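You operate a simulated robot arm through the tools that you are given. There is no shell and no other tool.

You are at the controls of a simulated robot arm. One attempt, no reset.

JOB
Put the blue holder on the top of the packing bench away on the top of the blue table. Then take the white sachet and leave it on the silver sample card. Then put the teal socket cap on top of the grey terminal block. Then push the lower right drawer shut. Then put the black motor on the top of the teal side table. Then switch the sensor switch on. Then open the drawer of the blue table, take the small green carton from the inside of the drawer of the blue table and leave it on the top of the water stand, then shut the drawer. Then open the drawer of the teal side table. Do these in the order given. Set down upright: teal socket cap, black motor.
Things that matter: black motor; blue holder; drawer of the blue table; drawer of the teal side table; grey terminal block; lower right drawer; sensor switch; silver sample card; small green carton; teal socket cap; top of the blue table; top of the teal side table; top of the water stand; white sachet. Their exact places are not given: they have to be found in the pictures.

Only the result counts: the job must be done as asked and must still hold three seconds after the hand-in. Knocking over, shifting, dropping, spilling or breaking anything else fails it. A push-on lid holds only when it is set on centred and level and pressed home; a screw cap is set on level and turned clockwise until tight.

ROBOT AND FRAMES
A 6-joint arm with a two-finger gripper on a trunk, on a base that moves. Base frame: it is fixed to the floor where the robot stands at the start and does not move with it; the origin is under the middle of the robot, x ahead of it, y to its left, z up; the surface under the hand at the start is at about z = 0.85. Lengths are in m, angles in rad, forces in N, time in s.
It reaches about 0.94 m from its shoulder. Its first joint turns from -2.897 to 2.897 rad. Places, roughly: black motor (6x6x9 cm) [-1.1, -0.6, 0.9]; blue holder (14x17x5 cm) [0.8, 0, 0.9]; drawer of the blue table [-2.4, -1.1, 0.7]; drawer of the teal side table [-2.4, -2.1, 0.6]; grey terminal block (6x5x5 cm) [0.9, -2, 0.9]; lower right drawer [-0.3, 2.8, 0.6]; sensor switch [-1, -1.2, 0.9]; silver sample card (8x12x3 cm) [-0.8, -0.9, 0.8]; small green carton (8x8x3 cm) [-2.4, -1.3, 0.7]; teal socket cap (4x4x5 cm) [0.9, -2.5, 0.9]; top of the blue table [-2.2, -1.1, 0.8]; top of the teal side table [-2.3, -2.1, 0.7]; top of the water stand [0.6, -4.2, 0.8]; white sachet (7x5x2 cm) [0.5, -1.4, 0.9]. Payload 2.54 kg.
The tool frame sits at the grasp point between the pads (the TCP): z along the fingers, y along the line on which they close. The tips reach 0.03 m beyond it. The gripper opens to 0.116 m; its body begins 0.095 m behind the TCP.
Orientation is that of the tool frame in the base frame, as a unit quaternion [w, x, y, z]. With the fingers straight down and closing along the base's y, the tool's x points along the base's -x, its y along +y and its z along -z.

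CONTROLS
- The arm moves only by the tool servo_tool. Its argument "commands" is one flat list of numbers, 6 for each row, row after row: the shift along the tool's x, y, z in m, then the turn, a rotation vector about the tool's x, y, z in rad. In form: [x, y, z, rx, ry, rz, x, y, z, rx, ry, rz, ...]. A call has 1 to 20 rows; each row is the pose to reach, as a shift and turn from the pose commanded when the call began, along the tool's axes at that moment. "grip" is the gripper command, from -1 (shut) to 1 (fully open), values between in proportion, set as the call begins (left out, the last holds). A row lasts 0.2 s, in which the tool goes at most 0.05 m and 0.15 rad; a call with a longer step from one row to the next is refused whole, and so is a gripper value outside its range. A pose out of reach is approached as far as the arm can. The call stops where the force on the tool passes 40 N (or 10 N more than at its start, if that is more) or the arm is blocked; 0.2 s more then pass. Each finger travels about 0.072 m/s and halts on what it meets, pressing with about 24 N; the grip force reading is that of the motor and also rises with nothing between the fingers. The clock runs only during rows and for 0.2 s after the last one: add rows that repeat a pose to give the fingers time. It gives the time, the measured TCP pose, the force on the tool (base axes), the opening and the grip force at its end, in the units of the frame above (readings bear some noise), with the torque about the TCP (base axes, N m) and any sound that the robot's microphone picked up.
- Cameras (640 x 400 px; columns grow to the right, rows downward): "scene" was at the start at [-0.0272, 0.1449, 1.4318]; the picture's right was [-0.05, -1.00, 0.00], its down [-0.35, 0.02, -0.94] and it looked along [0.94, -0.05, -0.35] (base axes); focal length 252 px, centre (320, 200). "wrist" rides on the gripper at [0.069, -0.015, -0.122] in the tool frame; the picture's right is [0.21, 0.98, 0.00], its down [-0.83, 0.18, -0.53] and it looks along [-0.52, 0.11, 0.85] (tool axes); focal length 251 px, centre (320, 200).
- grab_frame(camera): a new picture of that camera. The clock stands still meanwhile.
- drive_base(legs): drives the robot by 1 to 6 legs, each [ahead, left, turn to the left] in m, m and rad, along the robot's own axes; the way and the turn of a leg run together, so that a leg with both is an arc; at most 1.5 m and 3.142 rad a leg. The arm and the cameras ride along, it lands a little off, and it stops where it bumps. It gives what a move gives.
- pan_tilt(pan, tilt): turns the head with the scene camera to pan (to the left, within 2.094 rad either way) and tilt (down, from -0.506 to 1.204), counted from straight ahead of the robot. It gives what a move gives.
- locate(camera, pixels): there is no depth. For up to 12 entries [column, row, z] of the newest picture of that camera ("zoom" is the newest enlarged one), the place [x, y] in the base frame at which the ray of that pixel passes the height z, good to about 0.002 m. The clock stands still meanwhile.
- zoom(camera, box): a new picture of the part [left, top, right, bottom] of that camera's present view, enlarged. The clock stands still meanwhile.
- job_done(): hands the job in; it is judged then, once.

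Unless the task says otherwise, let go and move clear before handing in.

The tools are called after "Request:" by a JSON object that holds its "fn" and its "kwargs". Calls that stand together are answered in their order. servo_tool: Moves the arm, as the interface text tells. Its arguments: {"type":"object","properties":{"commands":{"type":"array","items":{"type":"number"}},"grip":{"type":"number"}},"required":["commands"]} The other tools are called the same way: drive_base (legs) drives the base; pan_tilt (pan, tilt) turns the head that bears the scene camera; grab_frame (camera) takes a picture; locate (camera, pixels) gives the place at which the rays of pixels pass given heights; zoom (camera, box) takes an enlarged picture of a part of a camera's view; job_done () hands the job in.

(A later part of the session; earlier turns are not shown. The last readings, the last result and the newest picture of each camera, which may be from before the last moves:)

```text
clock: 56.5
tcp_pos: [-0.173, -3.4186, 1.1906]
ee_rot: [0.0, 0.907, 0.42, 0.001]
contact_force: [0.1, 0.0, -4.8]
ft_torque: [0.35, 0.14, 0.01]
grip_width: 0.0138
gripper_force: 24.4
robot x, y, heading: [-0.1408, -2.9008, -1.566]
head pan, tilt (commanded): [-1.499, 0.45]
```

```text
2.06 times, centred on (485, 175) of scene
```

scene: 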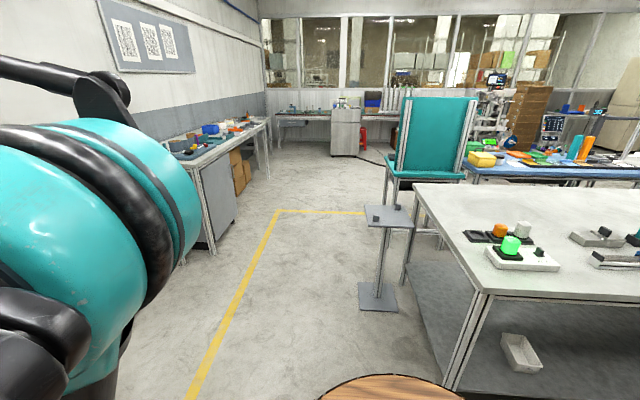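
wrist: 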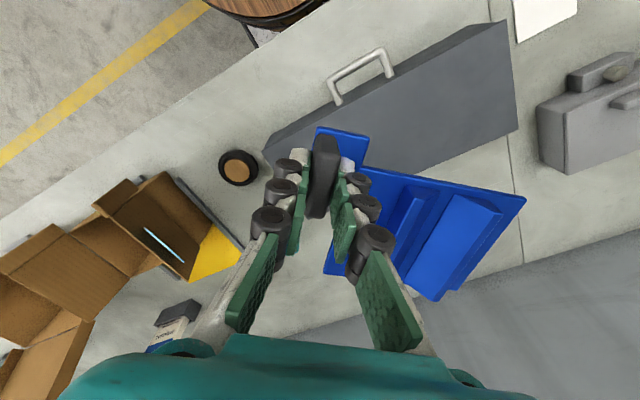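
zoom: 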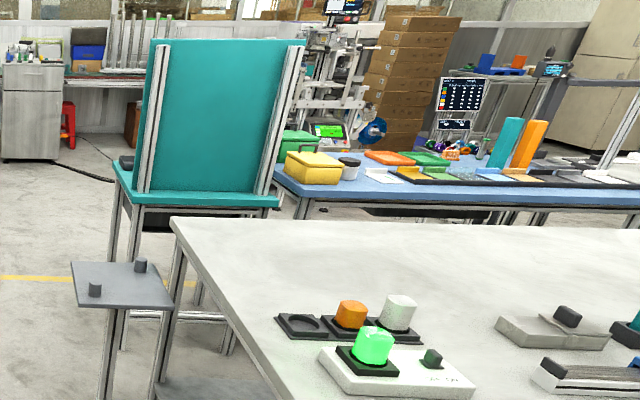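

The pedestal occupies x −1.34..−1.6, y −2.61..−2.35, leaving a wide corridor to y −3.88. I'll move to y≈−3.15, turn to face +x and back up along the corridor.

Request:
{"fn": "drive_base", "kwargs": {"legs": [[0.25, 0, 0], [0, 0, 1.57], [-1.45, 0, 0]]}}

Request:
{"fn": "pan_tilt", "kwargs": {"pan": 1.7, "tilt": 0.45}}

Request:
{"fn": "grab_frame", "kwargs": {"camera": "scene"}}

Request:
{"fn": "pan_tilt", "kwargs": {"pan": 0.6, "tilt": 0.45}}

Request:
{"fn": "grab_frame", "kwargs": {"camera": "scene"}}

```text
clock: 69.0
tcp_pos: [-1.093, -3.1878, 1.1915]
ee_rot: [0.0, 0.347, 0.938, 0.0]
contact_force: [-1.0, 0.3, -3.6]
ft_torque: [-0.18, 0.39, -0.03]
grip_width: 0.014
gripper_force: 24.2
robot x, y, heading: [-1.6078, -3.1522, -0.004]
head pan, tilt (commanded): [-1.499, 0.45]
```

```text
clock: 71.7
tcp_pos: [-1.0938, -3.1888, 1.1918]
ee_rot: [-0.001, 0.347, 0.938, 0.0]
contact_force: [-0.4, 0.1, -4.4]
ft_torque: [-0.13, 0.36, -0.02]
grip_width: 0.0139
gripper_force: 24.0
robot x, y, heading: [-1.6081, -3.1524, -0.005]
head pan, tilt (commanded): [1.7, 0.45]
```

```text
taken
```

scene: 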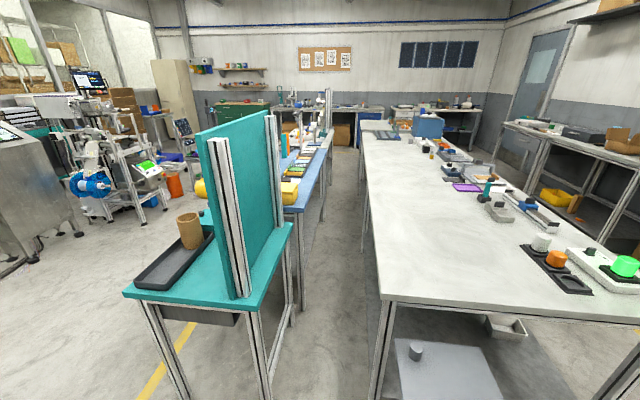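

```text
clock: 73.1
tcp_pos: [-1.0934, -3.1883, 1.1913]
ee_rot: [0.0, 0.347, 0.938, 0.0]
contact_force: [-0.5, -0.2, -3.8]
ft_torque: [-0.16, 0.38, 0.0]
grip_width: 0.0139
gripper_force: 23.7
robot x, y, heading: [-1.6114, -3.1517, -0.0]
head pan, tilt (commanded): [0.6, 0.45]
```

```text
taken
```

scene: 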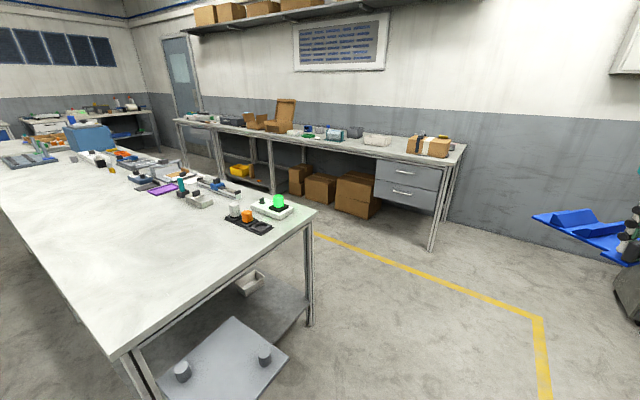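

The teal side table (with panel, tray and cup) is at (215,270) and opens toward −x. I'll back further and look at the area on the far side of the blue table.

Request:
{"fn": "drive_base", "kwargs": {"legs": [[-1.35, 0, 0]]}}

Request:
{"fn": "pan_tilt", "kwargs": {"pan": 1.6, "tilt": 0.5}}

Request:
{"fn": "grab_frame", "kwargs": {"camera": "scene"}}

Request:
{"fn": "pan_tilt", "kwargs": {"pan": 0.8, "tilt": 0.5}}

Request:
{"fn": "grab_frame", "kwargs": {"camera": "scene"}}

```text
clock: 79.8
tcp_pos: [-2.4386, -3.1842, 1.1916]
ee_rot: [0.0, 0.346, 0.938, 0.0]
contact_force: [0.3, -0.2, -4.8]
ft_torque: [-0.11, 0.35, 0.0]
grip_width: 0.0138
gripper_force: 24.1
robot x, y, heading: [-2.9555, -3.1487, -0.004]
head pan, tilt (commanded): [0.6, 0.45]
```

```text
clock: 81.1
tcp_pos: [-2.4383, -3.1832, 1.1905]
ee_rot: [0.0, 0.345, 0.939, 0.0]
contact_force: [0.6, 0.6, -4.7]
ft_torque: [-0.17, 0.36, 0.0]
grip_width: 0.0138
gripper_force: 24.2
robot x, y, heading: [-2.953, -3.1492, 0.002]
head pan, tilt (commanded): [1.6, 0.499]
```

```text
taken
```

scene: 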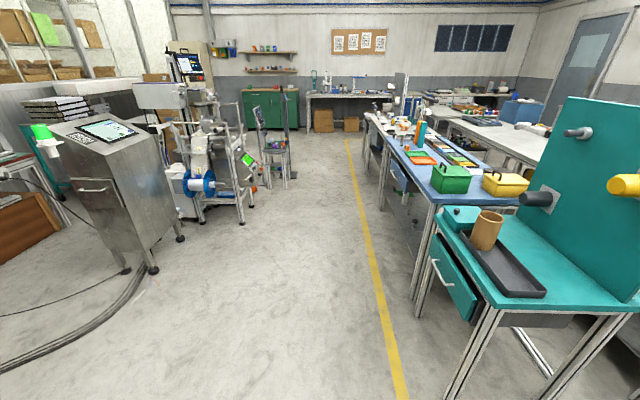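

```text
clock: 82.2
tcp_pos: [-2.4378, -3.1849, 1.1916]
ee_rot: [0.0, 0.346, 0.938, 0.0]
contact_force: [0.1, 0.5, -3.6]
ft_torque: [-0.17, 0.33, -0.02]
grip_width: 0.0138
gripper_force: 24.3
robot x, y, heading: [-2.9544, -3.1508, 0.001]
head pan, tilt (commanded): [0.799, 0.499]
```

```text
taken
```

scene: 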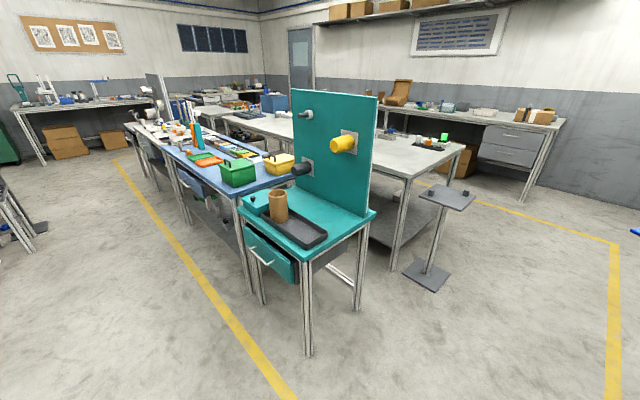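

The far aisle is wide and clear. I'll zoom in on the blue table top to choose a free spot for the holder.

Request:
{"fn": "zoom", "kwargs": {"camera": "scene", "box": [130, 80, 400, 290]}}

Request:
{"fn": "locate", "kwargs": {"camera": "scene", "pixels": [[237, 208, 0.8], [376, 214, 0.7], [308, 357, 0], [250, 291, 0], [300, 255, 0.7], [242, 205, 0.7], [295, 183, 0.8], [188, 130, 0.85], [128, 125, 0.85]]}}

```text
1.90 times, centred on (265, 185) of scene
```

zoom: 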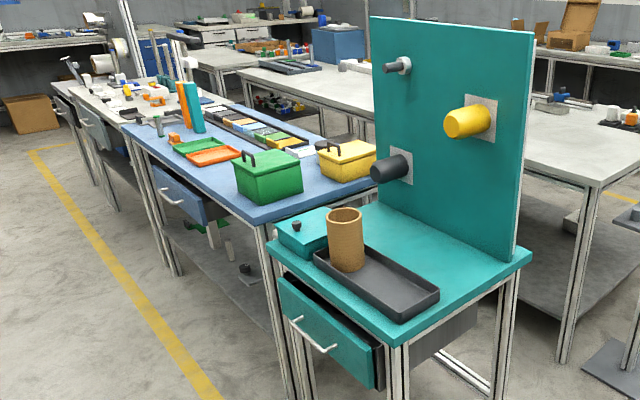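

```text
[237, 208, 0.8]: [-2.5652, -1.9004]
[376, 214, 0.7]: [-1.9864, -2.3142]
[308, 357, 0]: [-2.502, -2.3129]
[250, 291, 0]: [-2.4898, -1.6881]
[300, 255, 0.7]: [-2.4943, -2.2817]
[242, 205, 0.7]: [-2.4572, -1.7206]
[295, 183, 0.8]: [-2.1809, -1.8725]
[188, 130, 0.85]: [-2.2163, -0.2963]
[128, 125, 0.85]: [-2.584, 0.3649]
```

I'll check how far the machine on the left reaches before moving further back.

Request:
{"fn": "pan_tilt", "kwargs": {"pan": 1.75, "tilt": 0.5}}

Request:
{"fn": "grab_frame", "kwargs": {"camera": "scene"}}

```text
clock: 83.4
tcp_pos: [-2.4377, -3.1843, 1.1909]
ee_rot: [0.0, 0.345, 0.939, 0.0]
contact_force: [0.7, -1.1, -3.5]
ft_torque: [-0.12, 0.37, 0.03]
grip_width: 0.0136
gripper_force: 24.4
robot x, y, heading: [-2.9543, -3.1468, 0.001]
head pan, tilt (commanded): [1.751, 0.499]
```

```text
taken
```

scene: 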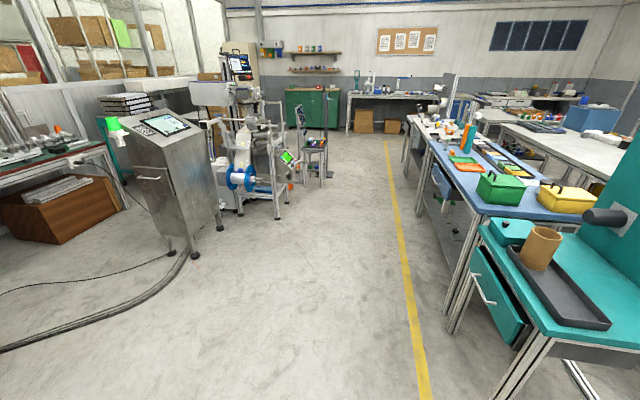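

Request:
{"fn": "locate", "kwargs": {"camera": "scene", "pixels": [[195, 258, 0], [220, 229, 0], [278, 218, 0], [290, 200, 0], [318, 186, 0], [335, 178, 0], [200, 340, 0], [300, 160, 0.5], [60, 350, 0], [280, 175, 0.4]]}}

Request:
{"fn": "zoom", "kwargs": {"camera": "scene", "box": [380, 90, 640, 290]}}

```text
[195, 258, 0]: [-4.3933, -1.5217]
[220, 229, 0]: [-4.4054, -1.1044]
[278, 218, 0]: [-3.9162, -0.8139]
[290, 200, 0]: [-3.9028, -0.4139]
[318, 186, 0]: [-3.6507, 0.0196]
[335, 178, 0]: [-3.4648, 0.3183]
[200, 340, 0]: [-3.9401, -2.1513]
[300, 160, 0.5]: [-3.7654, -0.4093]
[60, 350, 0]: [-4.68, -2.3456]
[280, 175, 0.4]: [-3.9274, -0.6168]
```

```text
2.00 times, centred on (510, 190) of scene
```

zoom: 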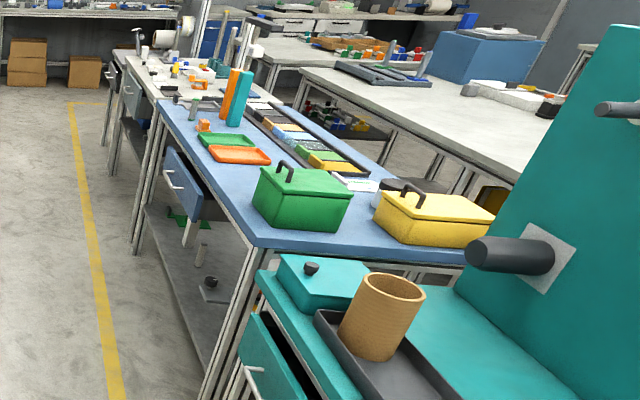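

The machine's nearest point is x≈−3.9, so I have room. I'll back to x≈−3.3 and slide left to y≈−1.1 in front of the blue table.

Request:
{"fn": "drive_base", "kwargs": {"legs": [[-0.35, 0, 0], [0, 1.4, 0], [0, 0.62, 0]]}}

Request:
{"fn": "pan_tilt", "kwargs": {"pan": 0.0, "tilt": 0.5}}

Request:
{"fn": "grab_frame", "kwargs": {"camera": "scene"}}

Request:
{"fn": "grab_frame", "kwargs": {"camera": "wrist"}}

```text
clock: 95.4
tcp_pos: [-2.7733, -1.1646, 1.1913]
ee_rot: [0.0, 0.348, 0.938, 0.0]
contact_force: [0.2, 0.0, -3.5]
ft_torque: [-0.09, 0.35, 0.0]
grip_width: 0.0138
gripper_force: 23.8
robot x, y, heading: [-3.2881, -1.1281, -0.003]
head pan, tilt (commanded): [1.751, 0.499]
```

```text
clock: 97.1
tcp_pos: [-2.7731, -1.1646, 1.1903]
ee_rot: [0.0, 0.347, 0.938, 0.001]
contact_force: [0.0, 0.3, -3.1]
ft_torque: [-0.18, 0.33, 0.03]
grip_width: 0.0139
gripper_force: 24.1
robot x, y, heading: [-3.2902, -1.1267, -0.007]
head pan, tilt (commanded): [0.0, 0.499]
```

```text
taken
```

scene: 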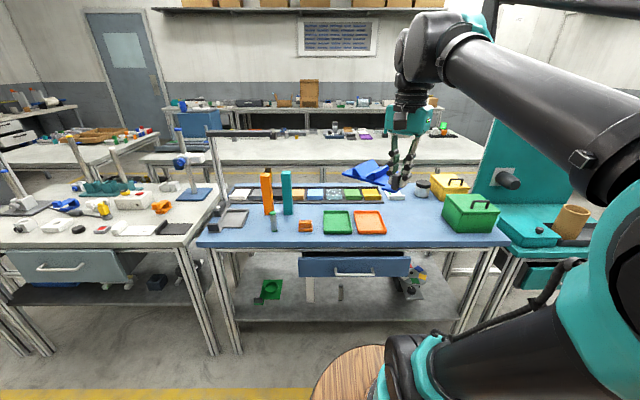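

```text
taken
```

wrist: 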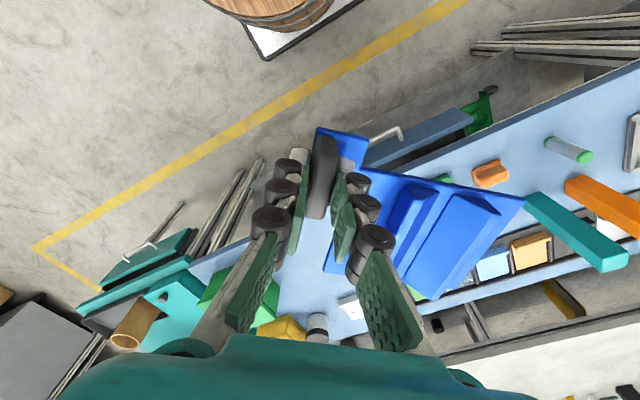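

I'm in front of the blue table; free space seems to lie between the orange tray (370,222) and the green box (470,212). I'll zoom and measure.

Request:
{"fn": "zoom", "kwargs": {"camera": "scene", "box": [190, 160, 530, 290]}}

Request:
{"fn": "locate", "kwargs": {"camera": "scene", "pixels": [[198, 247, 0.8], [507, 246, 0.8], [386, 234, 0.8], [382, 212, 0.8], [446, 232, 0.8], [442, 208, 0.8], [412, 232, 0.8], [412, 200, 0.8], [390, 199, 0.8], [300, 262, 0.75], [410, 262, 0.75], [350, 275, 0.7]]}}

```text
1.88 times, centred on (360, 225) of scene
```

zoom: 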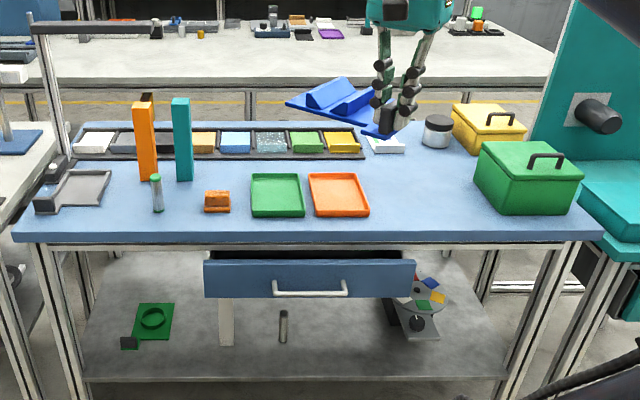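

```text
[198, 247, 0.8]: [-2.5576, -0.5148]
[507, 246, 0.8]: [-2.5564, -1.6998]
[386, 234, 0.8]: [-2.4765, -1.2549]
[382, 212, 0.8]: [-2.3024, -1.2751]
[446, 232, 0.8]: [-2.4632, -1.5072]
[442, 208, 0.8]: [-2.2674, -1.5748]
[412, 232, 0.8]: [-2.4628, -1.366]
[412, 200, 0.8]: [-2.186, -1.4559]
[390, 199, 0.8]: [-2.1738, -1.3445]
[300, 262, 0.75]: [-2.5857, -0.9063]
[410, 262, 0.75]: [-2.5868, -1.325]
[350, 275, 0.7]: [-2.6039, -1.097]
```

Geometry across both views puts the blue top at z≈0.775, with a free patch about y −1.27..−1.53. I'll turn the holder square to the table first.

Request:
{"fn": "servo_tool", "kwargs": {"commands": [0, 0, 0, 0, 0, 0.145, 0, 0, 0, 0, 0, 0.29, 0, 0, 0, 0, 0, 0.435, 0, 0, 0, 0, 0, 0.58, 0, 0, 0, 0, 0, 0.725, 0, 0, 0, 0, 0, 0.862, 0, 0, 0, 0, 0, 0.862]}}

Request:
{"fn": "grab_frame", "kwargs": {"camera": "wrist"}}

```text
clock: 98.7
tcp_pos: [-2.774, -1.1651, 1.1914]
ee_rot: [0.0, 0.708, 0.706, 0.0]
contact_force: [-0.4, -0.8, -4.4]
ft_torque: [0.18, 0.31, 0.04]
grip_width: 0.014
gripper_force: 23.6
robot x, y, heading: [-3.2931, -1.13, -0.006]
head pan, tilt (commanded): [0.0, 0.499]
```

```text
taken
```

wrist: 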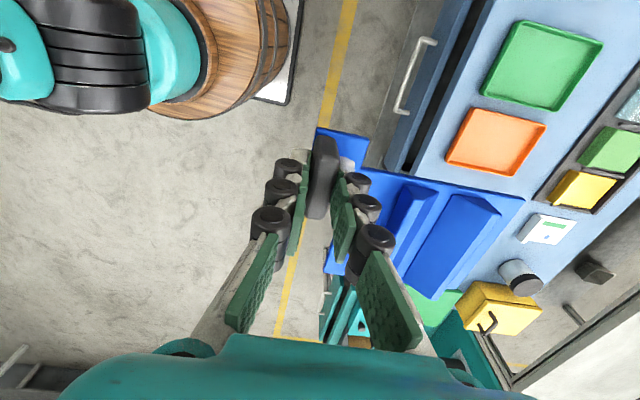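

I'll locate the orange tray's near side, the table edge and neighbours from this closer view.

Request:
{"fn": "locate", "kwargs": {"camera": "wrist", "pixels": [[446, 162, 0.775], [523, 178, 0.775], [418, 172, 0.775], [482, 5, 0.775], [520, 240, 0.775], [575, 240, 0.775], [500, 285, 0.82], [446, 162, 0.8], [482, 5, 0.8], [555, 192, 0.775]]}}

```text
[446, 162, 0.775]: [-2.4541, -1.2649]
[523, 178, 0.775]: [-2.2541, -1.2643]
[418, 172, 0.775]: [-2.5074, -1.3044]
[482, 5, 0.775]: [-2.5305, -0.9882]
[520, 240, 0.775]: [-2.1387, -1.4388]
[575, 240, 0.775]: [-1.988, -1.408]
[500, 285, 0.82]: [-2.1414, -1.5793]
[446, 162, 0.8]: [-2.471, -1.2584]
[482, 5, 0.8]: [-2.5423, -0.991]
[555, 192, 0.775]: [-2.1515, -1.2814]
```

I'll carry the holder over the free patch, to TCP (−2.424,−1.353), and descend to z≈0.95.

Request:
{"fn": "servo_tool", "kwargs": {"commands": [-0.02, 0.039, 0, 0, 0, 0, -0.042, 0.078, 0, 0, 0, 0, -0.063, 0.117, 0, 0, 0, 0, -0.084, 0.156, 0, 0, 0, 0, -0.104, 0.194, 0, 0, 0, 0, -0.125, 0.233, 0, 0, 0, 0, -0.146, 0.272, 0, 0, 0, 0, -0.167, 0.311, 0, 0, 0, 0, -0.188, 0.35, 0, 0, 0, 0, -0.188, 0.35, 0.045, 0, 0, 0, -0.188, 0.35, 0.09, 0, 0, 0, -0.188, 0.35, 0.135, 0, 0, 0, -0.188, 0.35, 0.18, 0, 0, 0, -0.188, 0.35, 0.24, 0, 0, 0]}}

```text
refused: row 14 steps farther than a row can; nothing moved
```

Request:
{"fn": "servo_tool", "kwargs": {"commands": [-0.02, 0.039, 0, 0, 0, 0, -0.042, 0.078, 0, 0, 0, 0, -0.063, 0.117, 0, 0, 0, 0, -0.084, 0.156, 0, 0, 0, 0, -0.104, 0.194, 0, 0, 0, 0, -0.125, 0.233, 0, 0, 0, 0, -0.146, 0.272, 0, 0, 0, 0, -0.167, 0.311, 0, 0, 0, 0, -0.188, 0.35, 0, 0, 0, 0, -0.188, 0.35, 0.045, 0, 0, 0, -0.188, 0.35, 0.09, 0, 0, 0, -0.188, 0.35, 0.135, 0, 0, 0, -0.188, 0.35, 0.18, 0, 0, 0, -0.188, 0.35, 0.225, 0, 0, 0, -0.188, 0.35, 0.24, 0, 0, 0, -0.188, 0.35, 0.24, 0, 0, 0]}}

Request:
{"fn": "grab_frame", "kwargs": {"camera": "wrist"}}

Request:
{"fn": "zoom", "kwargs": {"camera": "scene", "box": [320, 130, 520, 270]}}

```text
clock: 102.1
tcp_pos: [-2.4237, -1.3531, 0.9505]
ee_rot: [0.0, 0.708, 0.707, 0.0]
contact_force: [-0.1, 0.3, -4.4]
ft_torque: [0.16, 0.32, 0.0]
grip_width: 0.0138
gripper_force: 24.4
robot x, y, heading: [-3.2886, -1.1275, -0.005]
head pan, tilt (commanded): [0.0, 0.499]
```

```text
taken
```

wrist: 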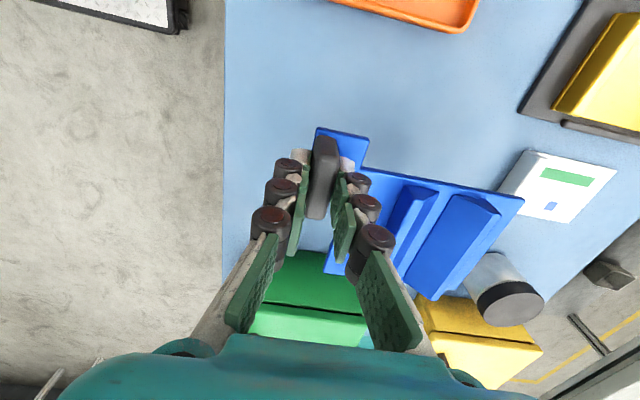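

```text
2.86 times, centred on (420, 200) of scene
```

zoom: 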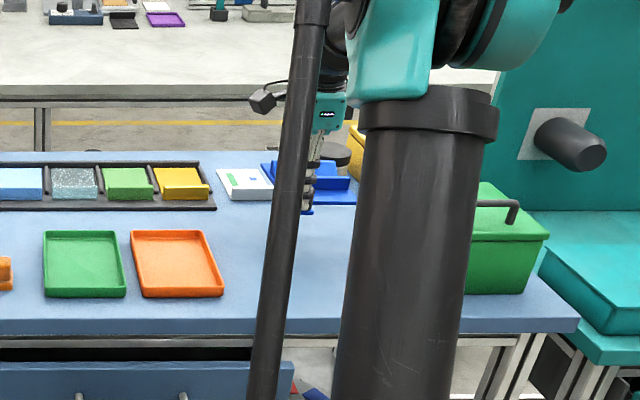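

I'll check clearances to the white pad (500,190), jar (465,275) and green box (290,253) before lowering.

Request:
{"fn": "locate", "kwargs": {"camera": "wrist", "pixels": [[498, 190, 0.785], [526, 150, 0.785], [463, 272, 0.775], [488, 252, 0.82], [268, 252, 0.9], [360, 290, 0.9], [522, 200, 0.915], [225, 100, 0.775], [440, 298, 0.915]]}}

```text
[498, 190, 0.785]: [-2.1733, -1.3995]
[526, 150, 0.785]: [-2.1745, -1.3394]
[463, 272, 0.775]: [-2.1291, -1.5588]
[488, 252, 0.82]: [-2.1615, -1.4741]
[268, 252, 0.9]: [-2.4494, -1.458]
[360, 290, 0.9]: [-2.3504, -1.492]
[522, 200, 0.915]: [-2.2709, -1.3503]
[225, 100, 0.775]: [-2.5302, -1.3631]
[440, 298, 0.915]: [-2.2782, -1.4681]
```

Clearances are fine (pad and jar ≥0.1 m, box ≈4 cm). I'll shift 1 cm left and lower towards the top, then feel for contact.

Request:
{"fn": "servo_tool", "kwargs": {"commands": [0.01, 0, 0.04, 0, 0, 0, 0.01, 0, 0.08, 0, 0, 0, 0.01, 0, 0.115, 0, 0, 0, 0.01, 0, 0.115, 0, 0, 0]}}

Request:
{"fn": "servo_tool", "kwargs": {"commands": [0, 0, 0.005, 0, 0, 0, 0, 0, 0.01, 0, 0, 0, 0, 0, 0.015, 0, 0, 0, 0, 0, 0.018, 0, 0, 0]}}

Request:
{"fn": "grab_frame", "kwargs": {"camera": "wrist"}}

```text
clock: 103.1
tcp_pos: [-2.4236, -1.3445, 0.8374]
ee_rot: [0.0, 0.708, 0.707, 0.001]
contact_force: [1.6, -0.2, 19.4]
ft_torque: [0.0, -0.06, 0.05]
grip_width: 0.014
gripper_force: 24.2
robot x, y, heading: [-3.2909, -1.1294, -0.005]
head pan, tilt (commanded): [0.0, 0.499]
```

```text
clock: 103.5
tcp_pos: [-2.4242, -1.3424, 0.8357]
ee_rot: [0.001, 0.708, 0.706, 0.001]
contact_force: [-5.9, 3.0, 19.8]
ft_torque: [0.08, 0.02, 0.01]
grip_width: 0.0139
gripper_force: 23.8
robot x, y, heading: [-3.2922, -1.1282, -0.004]
head pan, tilt (commanded): [0.0, 0.499]
stopped in row 1: the force on the tool passed its limit at 54 N (the readings are from after the stop); the commanded pose is now the measured one
```

```text
taken
```

wrist: 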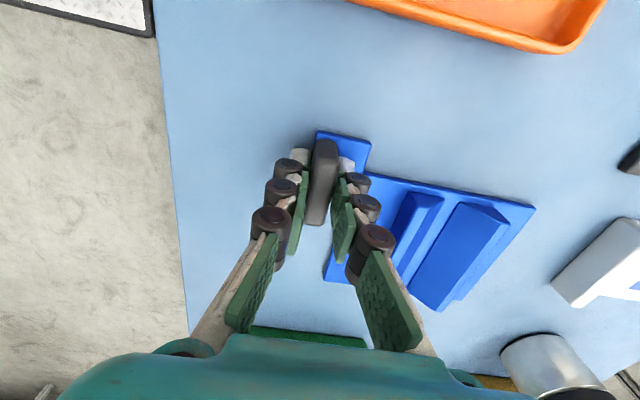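

Contact at TCP z≈0.836 with no torque, so the holder sits flat on the top. I'll open the fingers partly and lift off.

Request:
{"fn": "servo_tool", "kwargs": {"commands": [0, 0, -0.001, 0, 0, 0, 0, 0, -0.001, 0, 0, 0, 0, 0, -0.001, 0, 0, 0], "grip": -0.25}}

Request:
{"fn": "servo_tool", "kwargs": {"commands": [0, 0, -0.03, 0, 0, 0, 0, 0, -0.06, 0, 0, 0, 0, 0, -0.1, 0, 0, 0, 0, 0, -0.15, 0, 0, 0, 0, 0, -0.2, 0, 0, 0, 0, 0, -0.25, 0, 0, 0, 0, 0, -0.3, 0, 0, 0, 0, 0, -0.35, 0, 0, 0]}}

Request:
{"fn": "grab_frame", "kwargs": {"camera": "wrist"}}

```text
clock: 104.3
tcp_pos: [-2.4224, -1.3421, 0.8353]
ee_rot: [0.001, 0.708, 0.707, 0.0]
contact_force: [-0.2, -0.7, 0.7]
ft_torque: [0.01, -0.03, -0.02]
grip_width: 0.0444
gripper_force: 0.1
robot x, y, heading: [-3.289, -1.1292, -0.004]
head pan, tilt (commanded): [0.0, 0.499]
```

```text
clock: 106.1
tcp_pos: [-2.4233, -1.3434, 1.1871]
ee_rot: [0.001, 0.708, 0.706, 0.001]
contact_force: [0.6, -0.4, 0.3]
ft_torque: [0.04, 0.05, 0.01]
grip_width: 0.0437
gripper_force: 0.1
robot x, y, heading: [-3.2909, -1.1284, -0.003]
head pan, tilt (commanded): [0.0, 0.499]
```

```text
taken
```

wrist: 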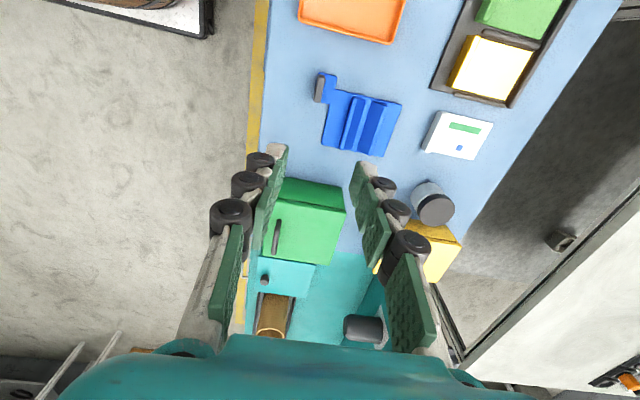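

The blue holder sits flat on the blue table at wrist pixel (360,115). I'll tuck the arm back and set out for the sachet, returning via the corridor.

Request:
{"fn": "servo_tool", "kwargs": {"commands": [0.018, -0.032, 0, 0, 0, -0.143, 0.036, -0.064, 0, 0, 0, -0.286, 0.054, -0.096, 0, 0, 0, -0.428, 0.072, -0.128, 0, 0, 0, -0.571, 0.09, -0.16, 0, 0, 0, -0.714, 0.108, -0.192, 0, 0, 0, -0.857, 0.126, -0.224, 0, 0, 0, -1.0, 0.144, -0.256, 0, 0, 0, -1.142, 0.162, -0.288, 0, 0, 0, -1.285, 0.18, -0.32, 0, 0, 0, -1.428, 0.2, -0.352, 0, 0, 0, -1.571, 0.2, -0.352, 0, 0, 0, -1.571], "grip": 0}}

Request:
{"fn": "pan_tilt", "kwargs": {"pan": 0.0, "tilt": 0.6}}

Request:
{"fn": "grab_frame", "kwargs": {"camera": "scene"}}

Request:
{"fn": "zoom", "kwargs": {"camera": "scene", "box": [280, 120, 600, 320]}}

```text
clock: 108.7
tcp_pos: [-2.7753, -1.1419, 1.185]
ee_rot: [0.002, 0.0, 1.0, 0.0]
contact_force: [0.3, -0.3, 0.1]
ft_torque: [0.01, 0.01, -0.02]
grip_width: 0.0578
gripper_force: 0.0
robot x, y, heading: [-3.2884, -1.1296, -0.007]
head pan, tilt (commanded): [0.0, 0.499]
```

```text
clock: 109.4
tcp_pos: [-2.7758, -1.1423, 1.186]
ee_rot: [0.001, 0.001, 1.0, 0.0]
contact_force: [0.1, -0.4, -0.1]
ft_torque: [0.01, -0.01, 0.03]
grip_width: 0.0579
gripper_force: 0.1
robot x, y, heading: [-3.2903, -1.1284, -0.007]
head pan, tilt (commanded): [0.0, 0.6]
```

```text
taken
```

scene: 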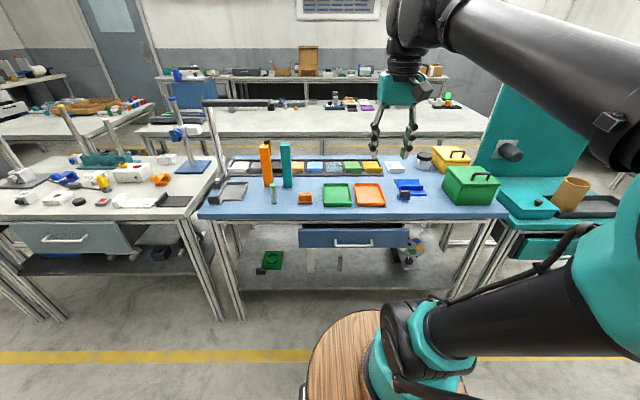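

```text
2.00 times, centred on (440, 220) of scene
```

zoom: 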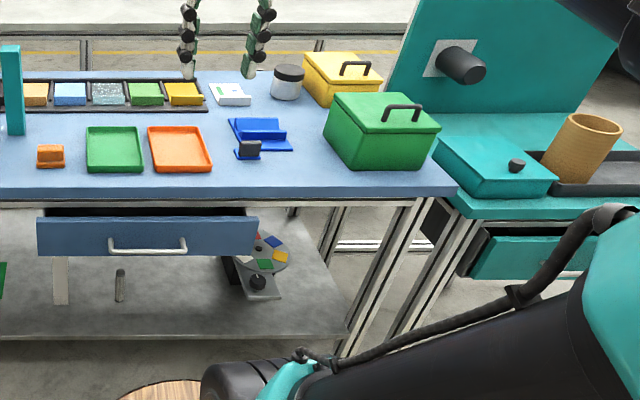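

The holder is safely placed. I'll drive back along the corridor to the main aisle.

Request:
{"fn": "drive_base", "kwargs": {"legs": [[0, -1.0, 0], [0, -1.02, 0], [1.5, 0, 0.005], [1.5, 0, 0], [0.15, 0, 0]]}}

Request:
{"fn": "pan_tilt", "kwargs": {"pan": 0.6, "tilt": 0.5}}

Request:
{"fn": "grab_frame", "kwargs": {"camera": "scene"}}

```text
clock: 134.5
tcp_pos: [0.3915, -3.1551, 1.1846]
ee_rot: [0.0, 0.002, 1.0, 0.0]
contact_force: [-0.2, 0.3, 0.5]
ft_torque: [0.0, 0.02, 0.04]
grip_width: 0.058
gripper_force: 0.0
robot x, y, heading: [-0.1204, -3.1406, -0.009]
head pan, tilt (commanded): [0.0, 0.6]
```

```text
clock: 135.5
tcp_pos: [0.3913, -3.1542, 1.1849]
ee_rot: [0.002, 0.002, 1.0, 0.0]
contact_force: [0.2, -0.4, 0.3]
ft_torque: [0.0, 0.03, 0.03]
grip_width: 0.0579
gripper_force: 0.1
robot x, y, heading: [-0.1243, -3.1367, -0.005]
head pan, tilt (commanded): [0.6, 0.499]
```

```text
taken
```

scene: 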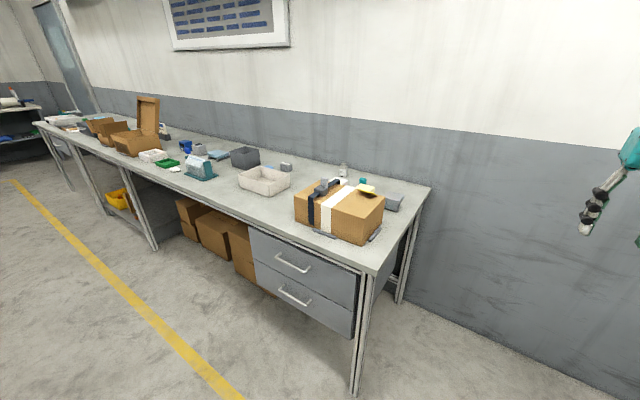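

The bench is in view from its right end. I'll slide left to y≈−1.42 to face the sachet.

Request:
{"fn": "drive_base", "kwargs": {"legs": [[0, 1.0, 0.007], [0, 0.7, 0]]}}

Request:
{"fn": "pan_tilt", "kwargs": {"pan": -0.1, "tilt": 0.6}}

Request:
{"fn": "grab_frame", "kwargs": {"camera": "scene"}}

Request:
{"fn": "grab_frame", "kwargs": {"camera": "wrist"}}

```text
clock: 144.1
tcp_pos: [0.3996, -1.4595, 1.1856]
ee_rot: [0.001, 0.002, 1.0, 0.001]
contact_force: [-0.2, 0.0, 0.7]
ft_torque: [0.01, 0.0, -0.02]
grip_width: 0.0578
gripper_force: 0.0
robot x, y, heading: [-0.114, -1.4443, -0.006]
head pan, tilt (commanded): [0.6, 0.499]
```

```text
clock: 145.2
tcp_pos: [0.3985, -1.4584, 1.1849]
ee_rot: [0.0, 0.003, 1.0, 0.0]
contact_force: [0.0, -0.1, -0.3]
ft_torque: [0.0, -0.02, -0.01]
grip_width: 0.0581
gripper_force: 0.1
robot x, y, heading: [-0.1159, -1.4421, -0.01]
head pan, tilt (commanded): [-0.099, 0.6]
```

```text
taken
```

scene: 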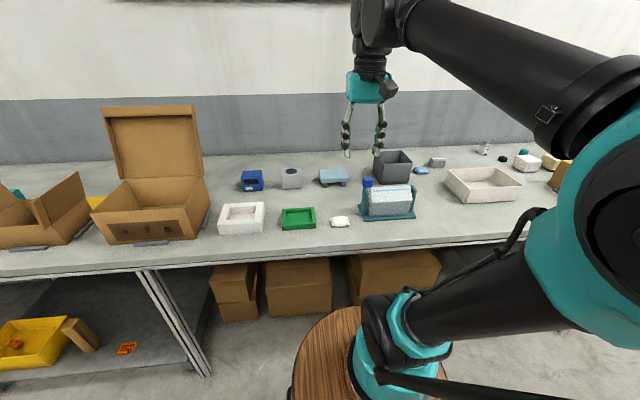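

```text
taken
```

wrist: 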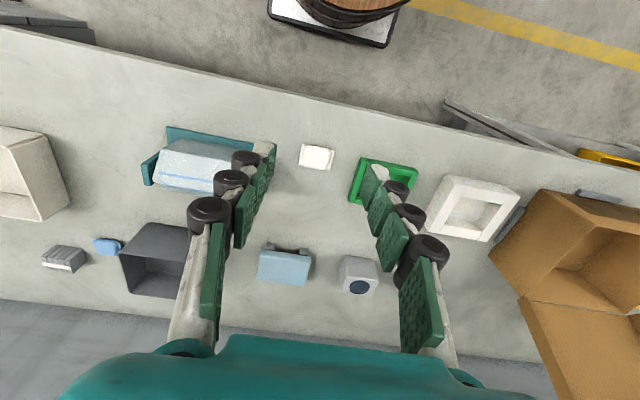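

The white sachet is at scene (340,221) and wrist (317,157). I'll zoom in to get its place and orientation.

Request:
{"fn": "zoom", "kwargs": {"camera": "wrist", "box": [270, 110, 370, 200]}}

Request:
{"fn": "locate", "kwargs": {"camera": "wrist", "pixels": [[303, 143, 0.86], [334, 150, 0.86], [330, 171, 0.86], [299, 165, 0.86], [317, 157, 0.86], [317, 157, 0.85], [275, 178, 0.9], [353, 200, 0.87]]}}

Request:
{"fn": "zoom", "kwargs": {"camera": "scene", "box": [270, 160, 440, 260]}}

```text
4.44 times, centred on (320, 155) of wrist
```

zoom: 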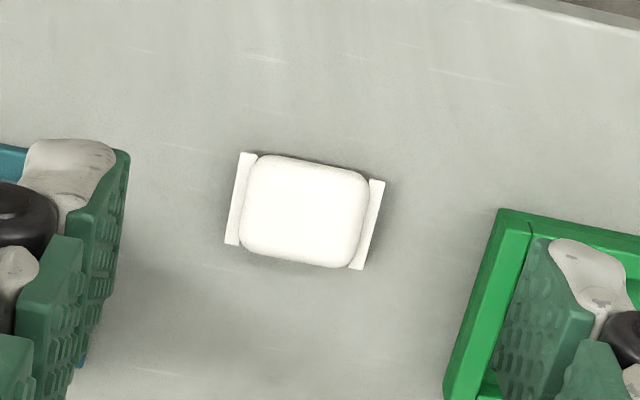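

```text
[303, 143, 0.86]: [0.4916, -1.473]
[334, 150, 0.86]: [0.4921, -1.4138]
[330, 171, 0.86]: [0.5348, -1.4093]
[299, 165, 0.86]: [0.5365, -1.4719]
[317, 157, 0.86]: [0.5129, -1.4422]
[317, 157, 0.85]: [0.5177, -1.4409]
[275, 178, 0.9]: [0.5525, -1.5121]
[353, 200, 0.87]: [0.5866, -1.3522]
```

```text
3.76 times, centred on (355, 210) of scene
```

zoom: 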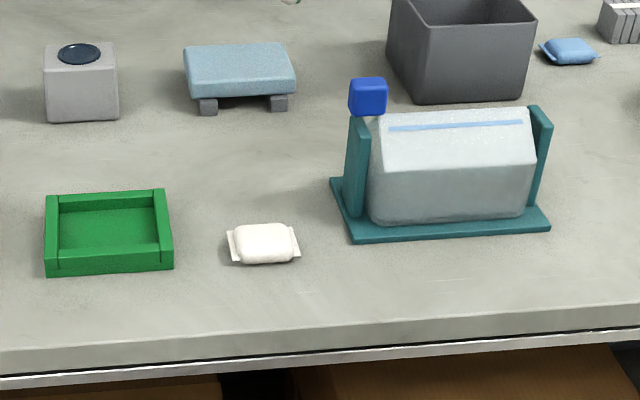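

The sachet body is ≈4.5 cm along x at (0.514,−1.442), ~2 cm high. I'll go above it with the fingers closing along x.

Request:
{"fn": "servo_tool", "kwargs": {"commands": [-0.011, 0.0015, 0.017, 0, 0, 0.143, -0.021, 0.003, 0.034, 0, 0, 0.286, -0.032, 0.0045, 0.05, 0, 0, 0.428, -0.042, 0.006, 0.067, 0, 0, 0.571, -0.053, 0.0075, 0.084, 0, 0, 0.714, -0.063, 0.009, 0.1, 0, 0, 0.857, -0.074, 0.0105, 0.117, 0, 0, 1.0, -0.084, 0.012, 0.134, 0, 0, 1.142, -0.095, 0.0135, 0.151, 0, 0, 1.285, -0.105, 0.015, 0.168, 0, 0, 1.428, -0.1155, 0.016, 0.185, 0, 0, 1.571, -0.1155, 0.016, 0.185, 0, 0, 1.571], "grip": 0.4}}

Request:
{"fn": "grab_frame", "kwargs": {"camera": "wrist"}}

```text
clock: 147.8
tcp_pos: [0.5149, -1.4445, 1.0]
ee_rot: [0.0, 0.708, 0.706, 0.001]
contact_force: [0.0, -0.3, 0.4]
ft_torque: [0.0, 0.01, 0.0]
grip_width: 0.0813
gripper_force: 0.0
robot x, y, heading: [-0.114, -1.4442, -0.006]
head pan, tilt (commanded): [-0.099, 0.6]
```

```text
taken
```

wrist: 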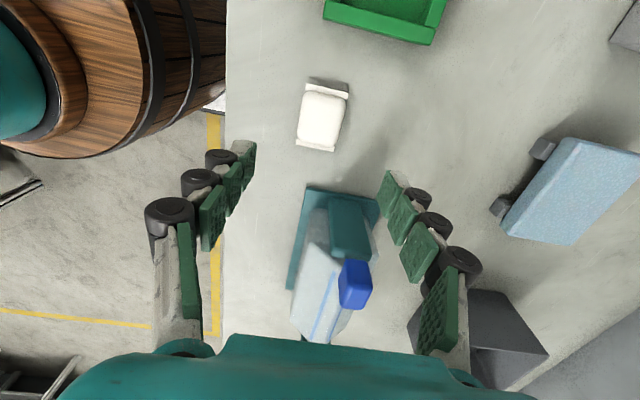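

I'll locate the sachet's corners from this closer view.

Request:
{"fn": "zoom", "kwargs": {"camera": "wrist", "box": [270, 60, 390, 170]}}

Request:
{"fn": "locate", "kwargs": {"camera": "wrist", "pixels": [[308, 80, 0.855], [350, 88, 0.855], [335, 153, 0.855], [296, 148, 0.855], [322, 117, 0.86], [300, 118, 0.86], [344, 120, 0.86], [304, 188, 0.86], [352, 195, 0.86]]}}

```text
3.64 times, centred on (330, 115) of wrist
```

zoom: 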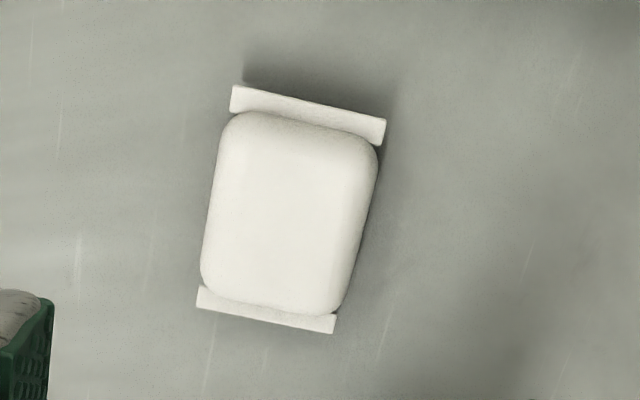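

```text
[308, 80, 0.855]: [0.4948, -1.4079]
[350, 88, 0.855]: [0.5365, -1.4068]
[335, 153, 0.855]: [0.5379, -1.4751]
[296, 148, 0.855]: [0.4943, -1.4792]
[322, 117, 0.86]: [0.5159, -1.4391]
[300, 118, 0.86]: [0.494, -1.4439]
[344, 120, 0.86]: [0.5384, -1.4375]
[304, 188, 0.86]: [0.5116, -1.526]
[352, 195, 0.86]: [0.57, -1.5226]
```

The sachet is centred at (0.516,−1.4425). I'll descend to z≈0.884 and close.

Request:
{"fn": "servo_tool", "kwargs": {"commands": [0.002, 0.001, 0.04, 0, 0, 0, 0.002, 0.001, 0.08, 0, 0, 0, 0.002, 0.001, 0.105, 0, 0, 0, 0.002, 0.001, 0.115, 0, 0, 0, 0.002, 0.001, 0.115, 0, 0, 0]}}

Request:
{"fn": "servo_tool", "kwargs": {"commands": [0, 0, 0, 0, 0, 0, 0, 0, 0, 0, 0, 0, 0, 0, 0, 0, 0, 0, 0, 0, 0, 0, 0, 0], "grip": -1}}

Request:
{"fn": "grab_frame", "kwargs": {"camera": "wrist"}}

```text
clock: 149.0
tcp_pos: [0.5174, -1.4421, 0.8847]
ee_rot: [0.0, 0.709, 0.705, 0.001]
contact_force: [0.7, 0.4, 0.6]
ft_torque: [0.04, 0.03, 0.01]
grip_width: 0.0814
gripper_force: 0.1
robot x, y, heading: [-0.1137, -1.4444, -0.006]
head pan, tilt (commanded): [-0.099, 0.6]
```

```text
clock: 150.0
tcp_pos: [0.5163, -1.4415, 0.8849]
ee_rot: [0.0, 0.708, 0.706, 0.0]
contact_force: [-0.5, -0.7, 3.4]
ft_torque: [0.0, -0.07, 0.03]
grip_width: 0.0433
gripper_force: 23.8
robot x, y, heading: [-0.1171, -1.4476, -0.005]
head pan, tilt (commanded): [-0.099, 0.6]
```

```text
taken
```

wrist: 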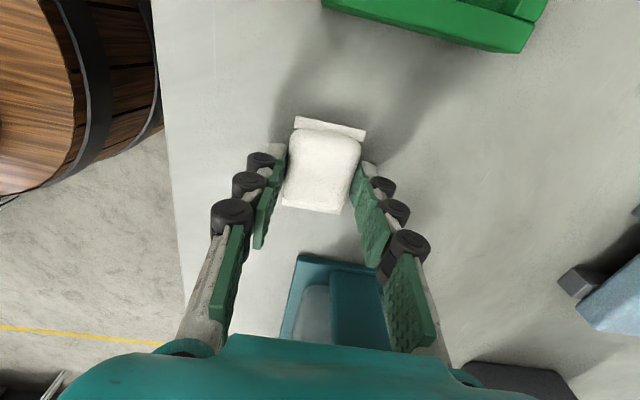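

The sachet is gripped (43 mm, 24 N). I'll lift it and tuck the arm for the turn to the island.

Request:
{"fn": "servo_tool", "kwargs": {"commands": [0, 0, -0.02, 0, 0, 0, 0, 0, -0.06, 0, 0, 0, 0, 0, -0.1, 0, 0, 0, 0, 0, -0.15, 0, 0, 0, 0, 0, -0.2, 0, 0, 0, 0, 0, -0.25, 0, 0, 0, 0, 0, -0.29, 0, 0, 0, 0, -0.04, -0.3, 0, 0, 0, 0, -0.08, -0.3, 0, 0, 0, 0, -0.12, -0.3, 0, 0, 0, 0, -0.12, -0.3, 0, 0, 0]}}

Request:
{"fn": "drive_base", "kwargs": {"legs": [[-0.04, 0, 0], [0, 0, -1.57]]}}

Request:
{"fn": "grab_frame", "kwargs": {"camera": "wrist"}}

```text
clock: 152.4
tcp_pos: [0.3963, -1.4405, 1.1856]
ee_rot: [0.001, 0.708, 0.706, 0.001]
contact_force: [-0.8, -0.7, -0.9]
ft_torque: [0.01, 0.0, -0.04]
grip_width: 0.0429
gripper_force: 24.3
robot x, y, heading: [-0.1169, -1.4469, -0.008]
head pan, tilt (commanded): [-0.099, 0.6]
```

```text
clock: 157.1
tcp_pos: [-0.1518, -1.9553, 1.1852]
ee_rot: [0.002, 1.0, -0.003, 0.0]
contact_force: [-0.1, -0.6, -0.6]
ft_torque: [-0.01, 0.01, 0.0]
grip_width: 0.0425
gripper_force: 23.6
robot x, y, heading: [-0.1561, -1.4453, -1.583]
head pan, tilt (commanded): [-0.099, 0.6]
```

```text
taken
```

wrist: 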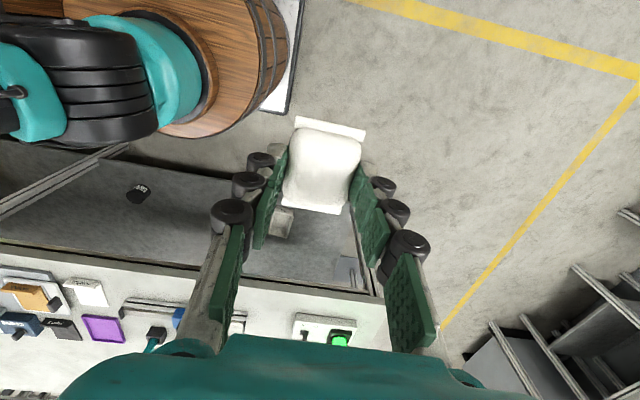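

The sachet is held firmly. I'll finish the turn to face the island and slide to y≈−0.95.

Request:
{"fn": "drive_base", "kwargs": {"legs": [[0, 0, -1.56], [0, -0.5, 0]]}}

Request:
{"fn": "pan_tilt", "kwargs": {"pan": 0.0, "tilt": 0.65}}

Request:
{"fn": "grab_frame", "kwargs": {"camera": "scene"}}

Request:
{"fn": "grab_frame", "kwargs": {"camera": "wrist"}}

```text
clock: 163.9
tcp_pos: [-0.6591, -0.9385, 1.1848]
ee_rot: [0.0, -0.702, 0.712, 0.001]
contact_force: [-0.4, -0.4, 0.0]
ft_torque: [0.04, -0.01, 0.04]
grip_width: 0.0426
gripper_force: 23.9
robot x, y, heading: [-0.1461, -0.9413, 3.128]
head pan, tilt (commanded): [-0.099, 0.6]
```

```text
clock: 164.5
tcp_pos: [-0.6592, -0.938, 1.1851]
ee_rot: [0.0, -0.702, 0.712, 0.001]
contact_force: [0.6, -0.4, 0.3]
ft_torque: [-0.01, -0.02, -0.01]
grip_width: 0.0428
gripper_force: 24.4
robot x, y, heading: [-0.1459, -0.9423, 3.129]
head pan, tilt (commanded): [0.0, 0.649]
```

```text
taken
```

scene: 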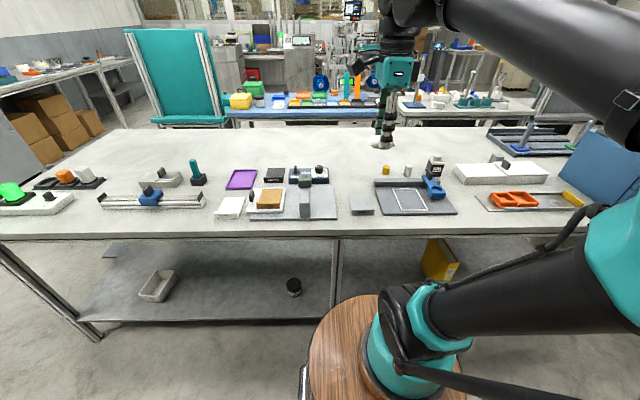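

```text
taken
```

wrist: 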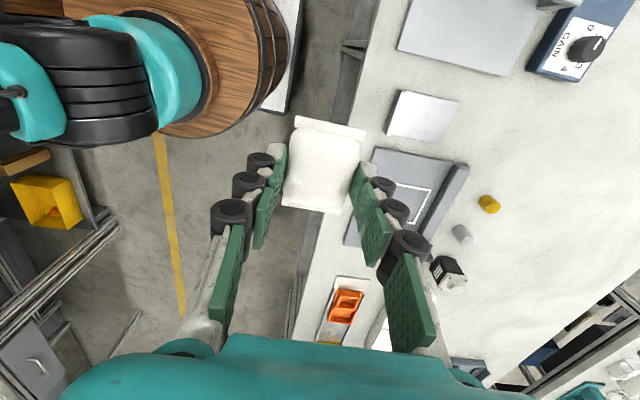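

The silver card looks to be the light grey piece at scene (361,205) / wrist (423,115). I'll zoom to confirm and look at neighbours.

Request:
{"fn": "zoom", "kwargs": {"camera": "scene", "box": [200, 140, 480, 240]}}

Request:
{"fn": "zoom", "kwargs": {"camera": "wrist", "box": [350, 50, 550, 190]}}

Request:
{"fn": "locate", "kwargs": {"camera": "wrist", "pixels": [[396, 90, 0.86], [460, 101, 0.86], [445, 140, 0.86], [385, 133, 0.86], [396, 90, 0.87], [445, 140, 0.87]]}}

```text
2.29 times, centred on (340, 190) of scene
```

zoom: 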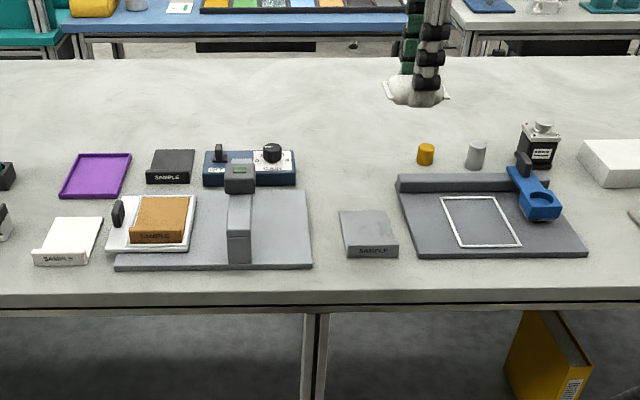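

```text
2.86 times, centred on (450, 120) of wrist
```

zoom: 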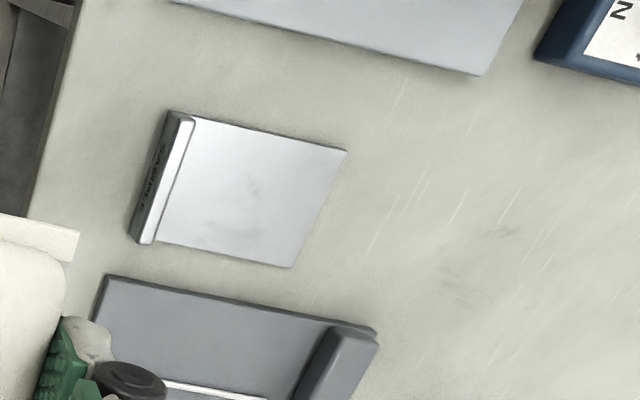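

```text
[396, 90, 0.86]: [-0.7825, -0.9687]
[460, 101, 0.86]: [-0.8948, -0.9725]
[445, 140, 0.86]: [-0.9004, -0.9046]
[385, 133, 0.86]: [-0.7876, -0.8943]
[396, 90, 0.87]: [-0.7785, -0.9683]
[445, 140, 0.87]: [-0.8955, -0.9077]
```

Silver card confirmed ("SAMPLE" strip on its near side), spanning about x −0.90..−0.78, y −0.97..−0.90. I'll get finer corners and then go above it.

Request:
{"fn": "locate", "kwargs": {"camera": "zoom", "pixels": [[345, 151, 0.857], [293, 266, 0.857], [195, 118, 0.857], [158, 243, 0.857], [168, 112, 0.87], [133, 242, 0.85], [250, 195, 0.857]]}}

Request:
{"fn": "servo_tool", "kwargs": {"commands": [0, 0.04, 0, 0, 0, 0, 0, 0.08, 0, 0, 0, 0, 0, 0.12, 0, 0, 0, 0, 0, 0.16, 0, 0, 0, 0, 0, 0.197, 0, 0, 0, 0, 0, 0.197, 0.05, 0, 0, 0, 0, 0.197, 0.1, 0, 0, 0, 0, 0.197, 0.14, 0, 0, 0, 0, 0.197, 0.14, 0, 0, 0]}}

Request:
{"fn": "grab_frame", "kwargs": {"camera": "wrist"}}

```text
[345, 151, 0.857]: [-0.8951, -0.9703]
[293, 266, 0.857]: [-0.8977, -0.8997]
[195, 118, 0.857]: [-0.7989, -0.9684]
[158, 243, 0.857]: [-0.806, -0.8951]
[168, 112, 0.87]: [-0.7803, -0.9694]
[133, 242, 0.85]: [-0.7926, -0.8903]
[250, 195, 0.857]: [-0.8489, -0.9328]
```

```text
clock: 166.5
tcp_pos: [-0.8577, -0.9361, 1.0442]
ee_rot: [-0.001, -0.701, 0.713, 0.001]
contact_force: [0.9, -0.5, -1.2]
ft_torque: [0.01, -0.02, 0.03]
grip_width: 0.0427
gripper_force: 23.3
robot x, y, heading: [-0.1438, -0.9432, 3.123]
head pan, tilt (commanded): [0.0, 0.649]
```

```text
taken
```

wrist: 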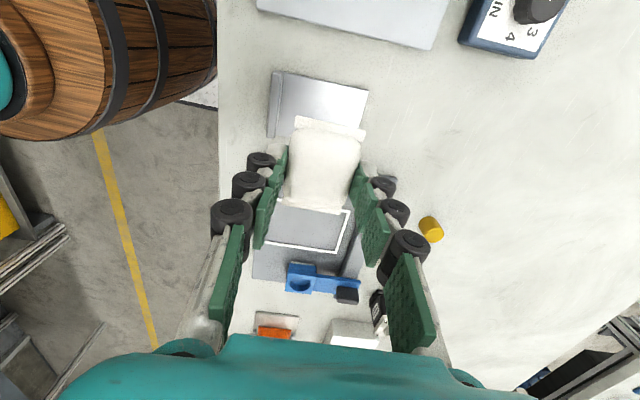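

TCP is over the card's flat part (centre ≈(−0.849,−0.9335)). I'll lower to just above it and then feel for contact.

Request:
{"fn": "servo_tool", "kwargs": {"commands": [-0.002, -0.003, 0.04, 0, 0, 0, -0.002, -0.003, 0.08, 0, 0, 0, -0.002, -0.003, 0.12, 0, 0, 0, -0.002, -0.003, 0.135, 0, 0, 0, -0.002, -0.003, 0.135, 0, 0, 0]}}

Request:
{"fn": "servo_tool", "kwargs": {"commands": [0, 0, 0.003, 0, 0, 0, 0, 0, 0.006, 0, 0, 0, 0, 0, 0.009, 0, 0, 0, 0, 0, 0.012, 0, 0, 0, 0, 0, 0.012, 0, 0, 0]}}

Request:
{"fn": "zoom", "kwargs": {"camera": "scene", "box": [300, 150, 460, 250]}}

```text
clock: 167.7
tcp_pos: [-0.8547, -0.9333, 0.9105]
ee_rot: [-0.001, -0.702, 0.712, 0.001]
contact_force: [-0.6, -0.1, -0.9]
ft_torque: [0.0, 0.0, 0.0]
grip_width: 0.0426
gripper_force: 23.8
robot x, y, heading: [-0.1479, -0.9421, 3.128]
head pan, tilt (commanded): [0.0, 0.649]
```

```text
clock: 168.9
tcp_pos: [-0.853, -0.9326, 0.8987]
ee_rot: [0.0, -0.702, 0.712, 0.0]
contact_force: [0.6, -0.1, 0.8]
ft_torque: [-0.01, 0.0, 0.01]
grip_width: 0.0425
gripper_force: 24.5
robot x, y, heading: [-0.1476, -0.9387, 3.127]
head pan, tilt (commanded): [0.0, 0.649]
```

```text
4.00 times, centred on (380, 200) of scene
```

zoom: 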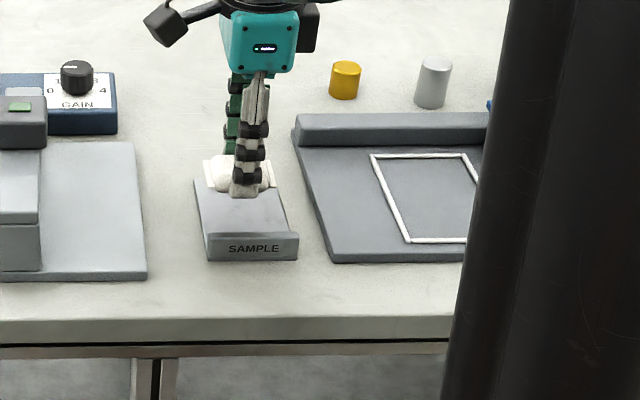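

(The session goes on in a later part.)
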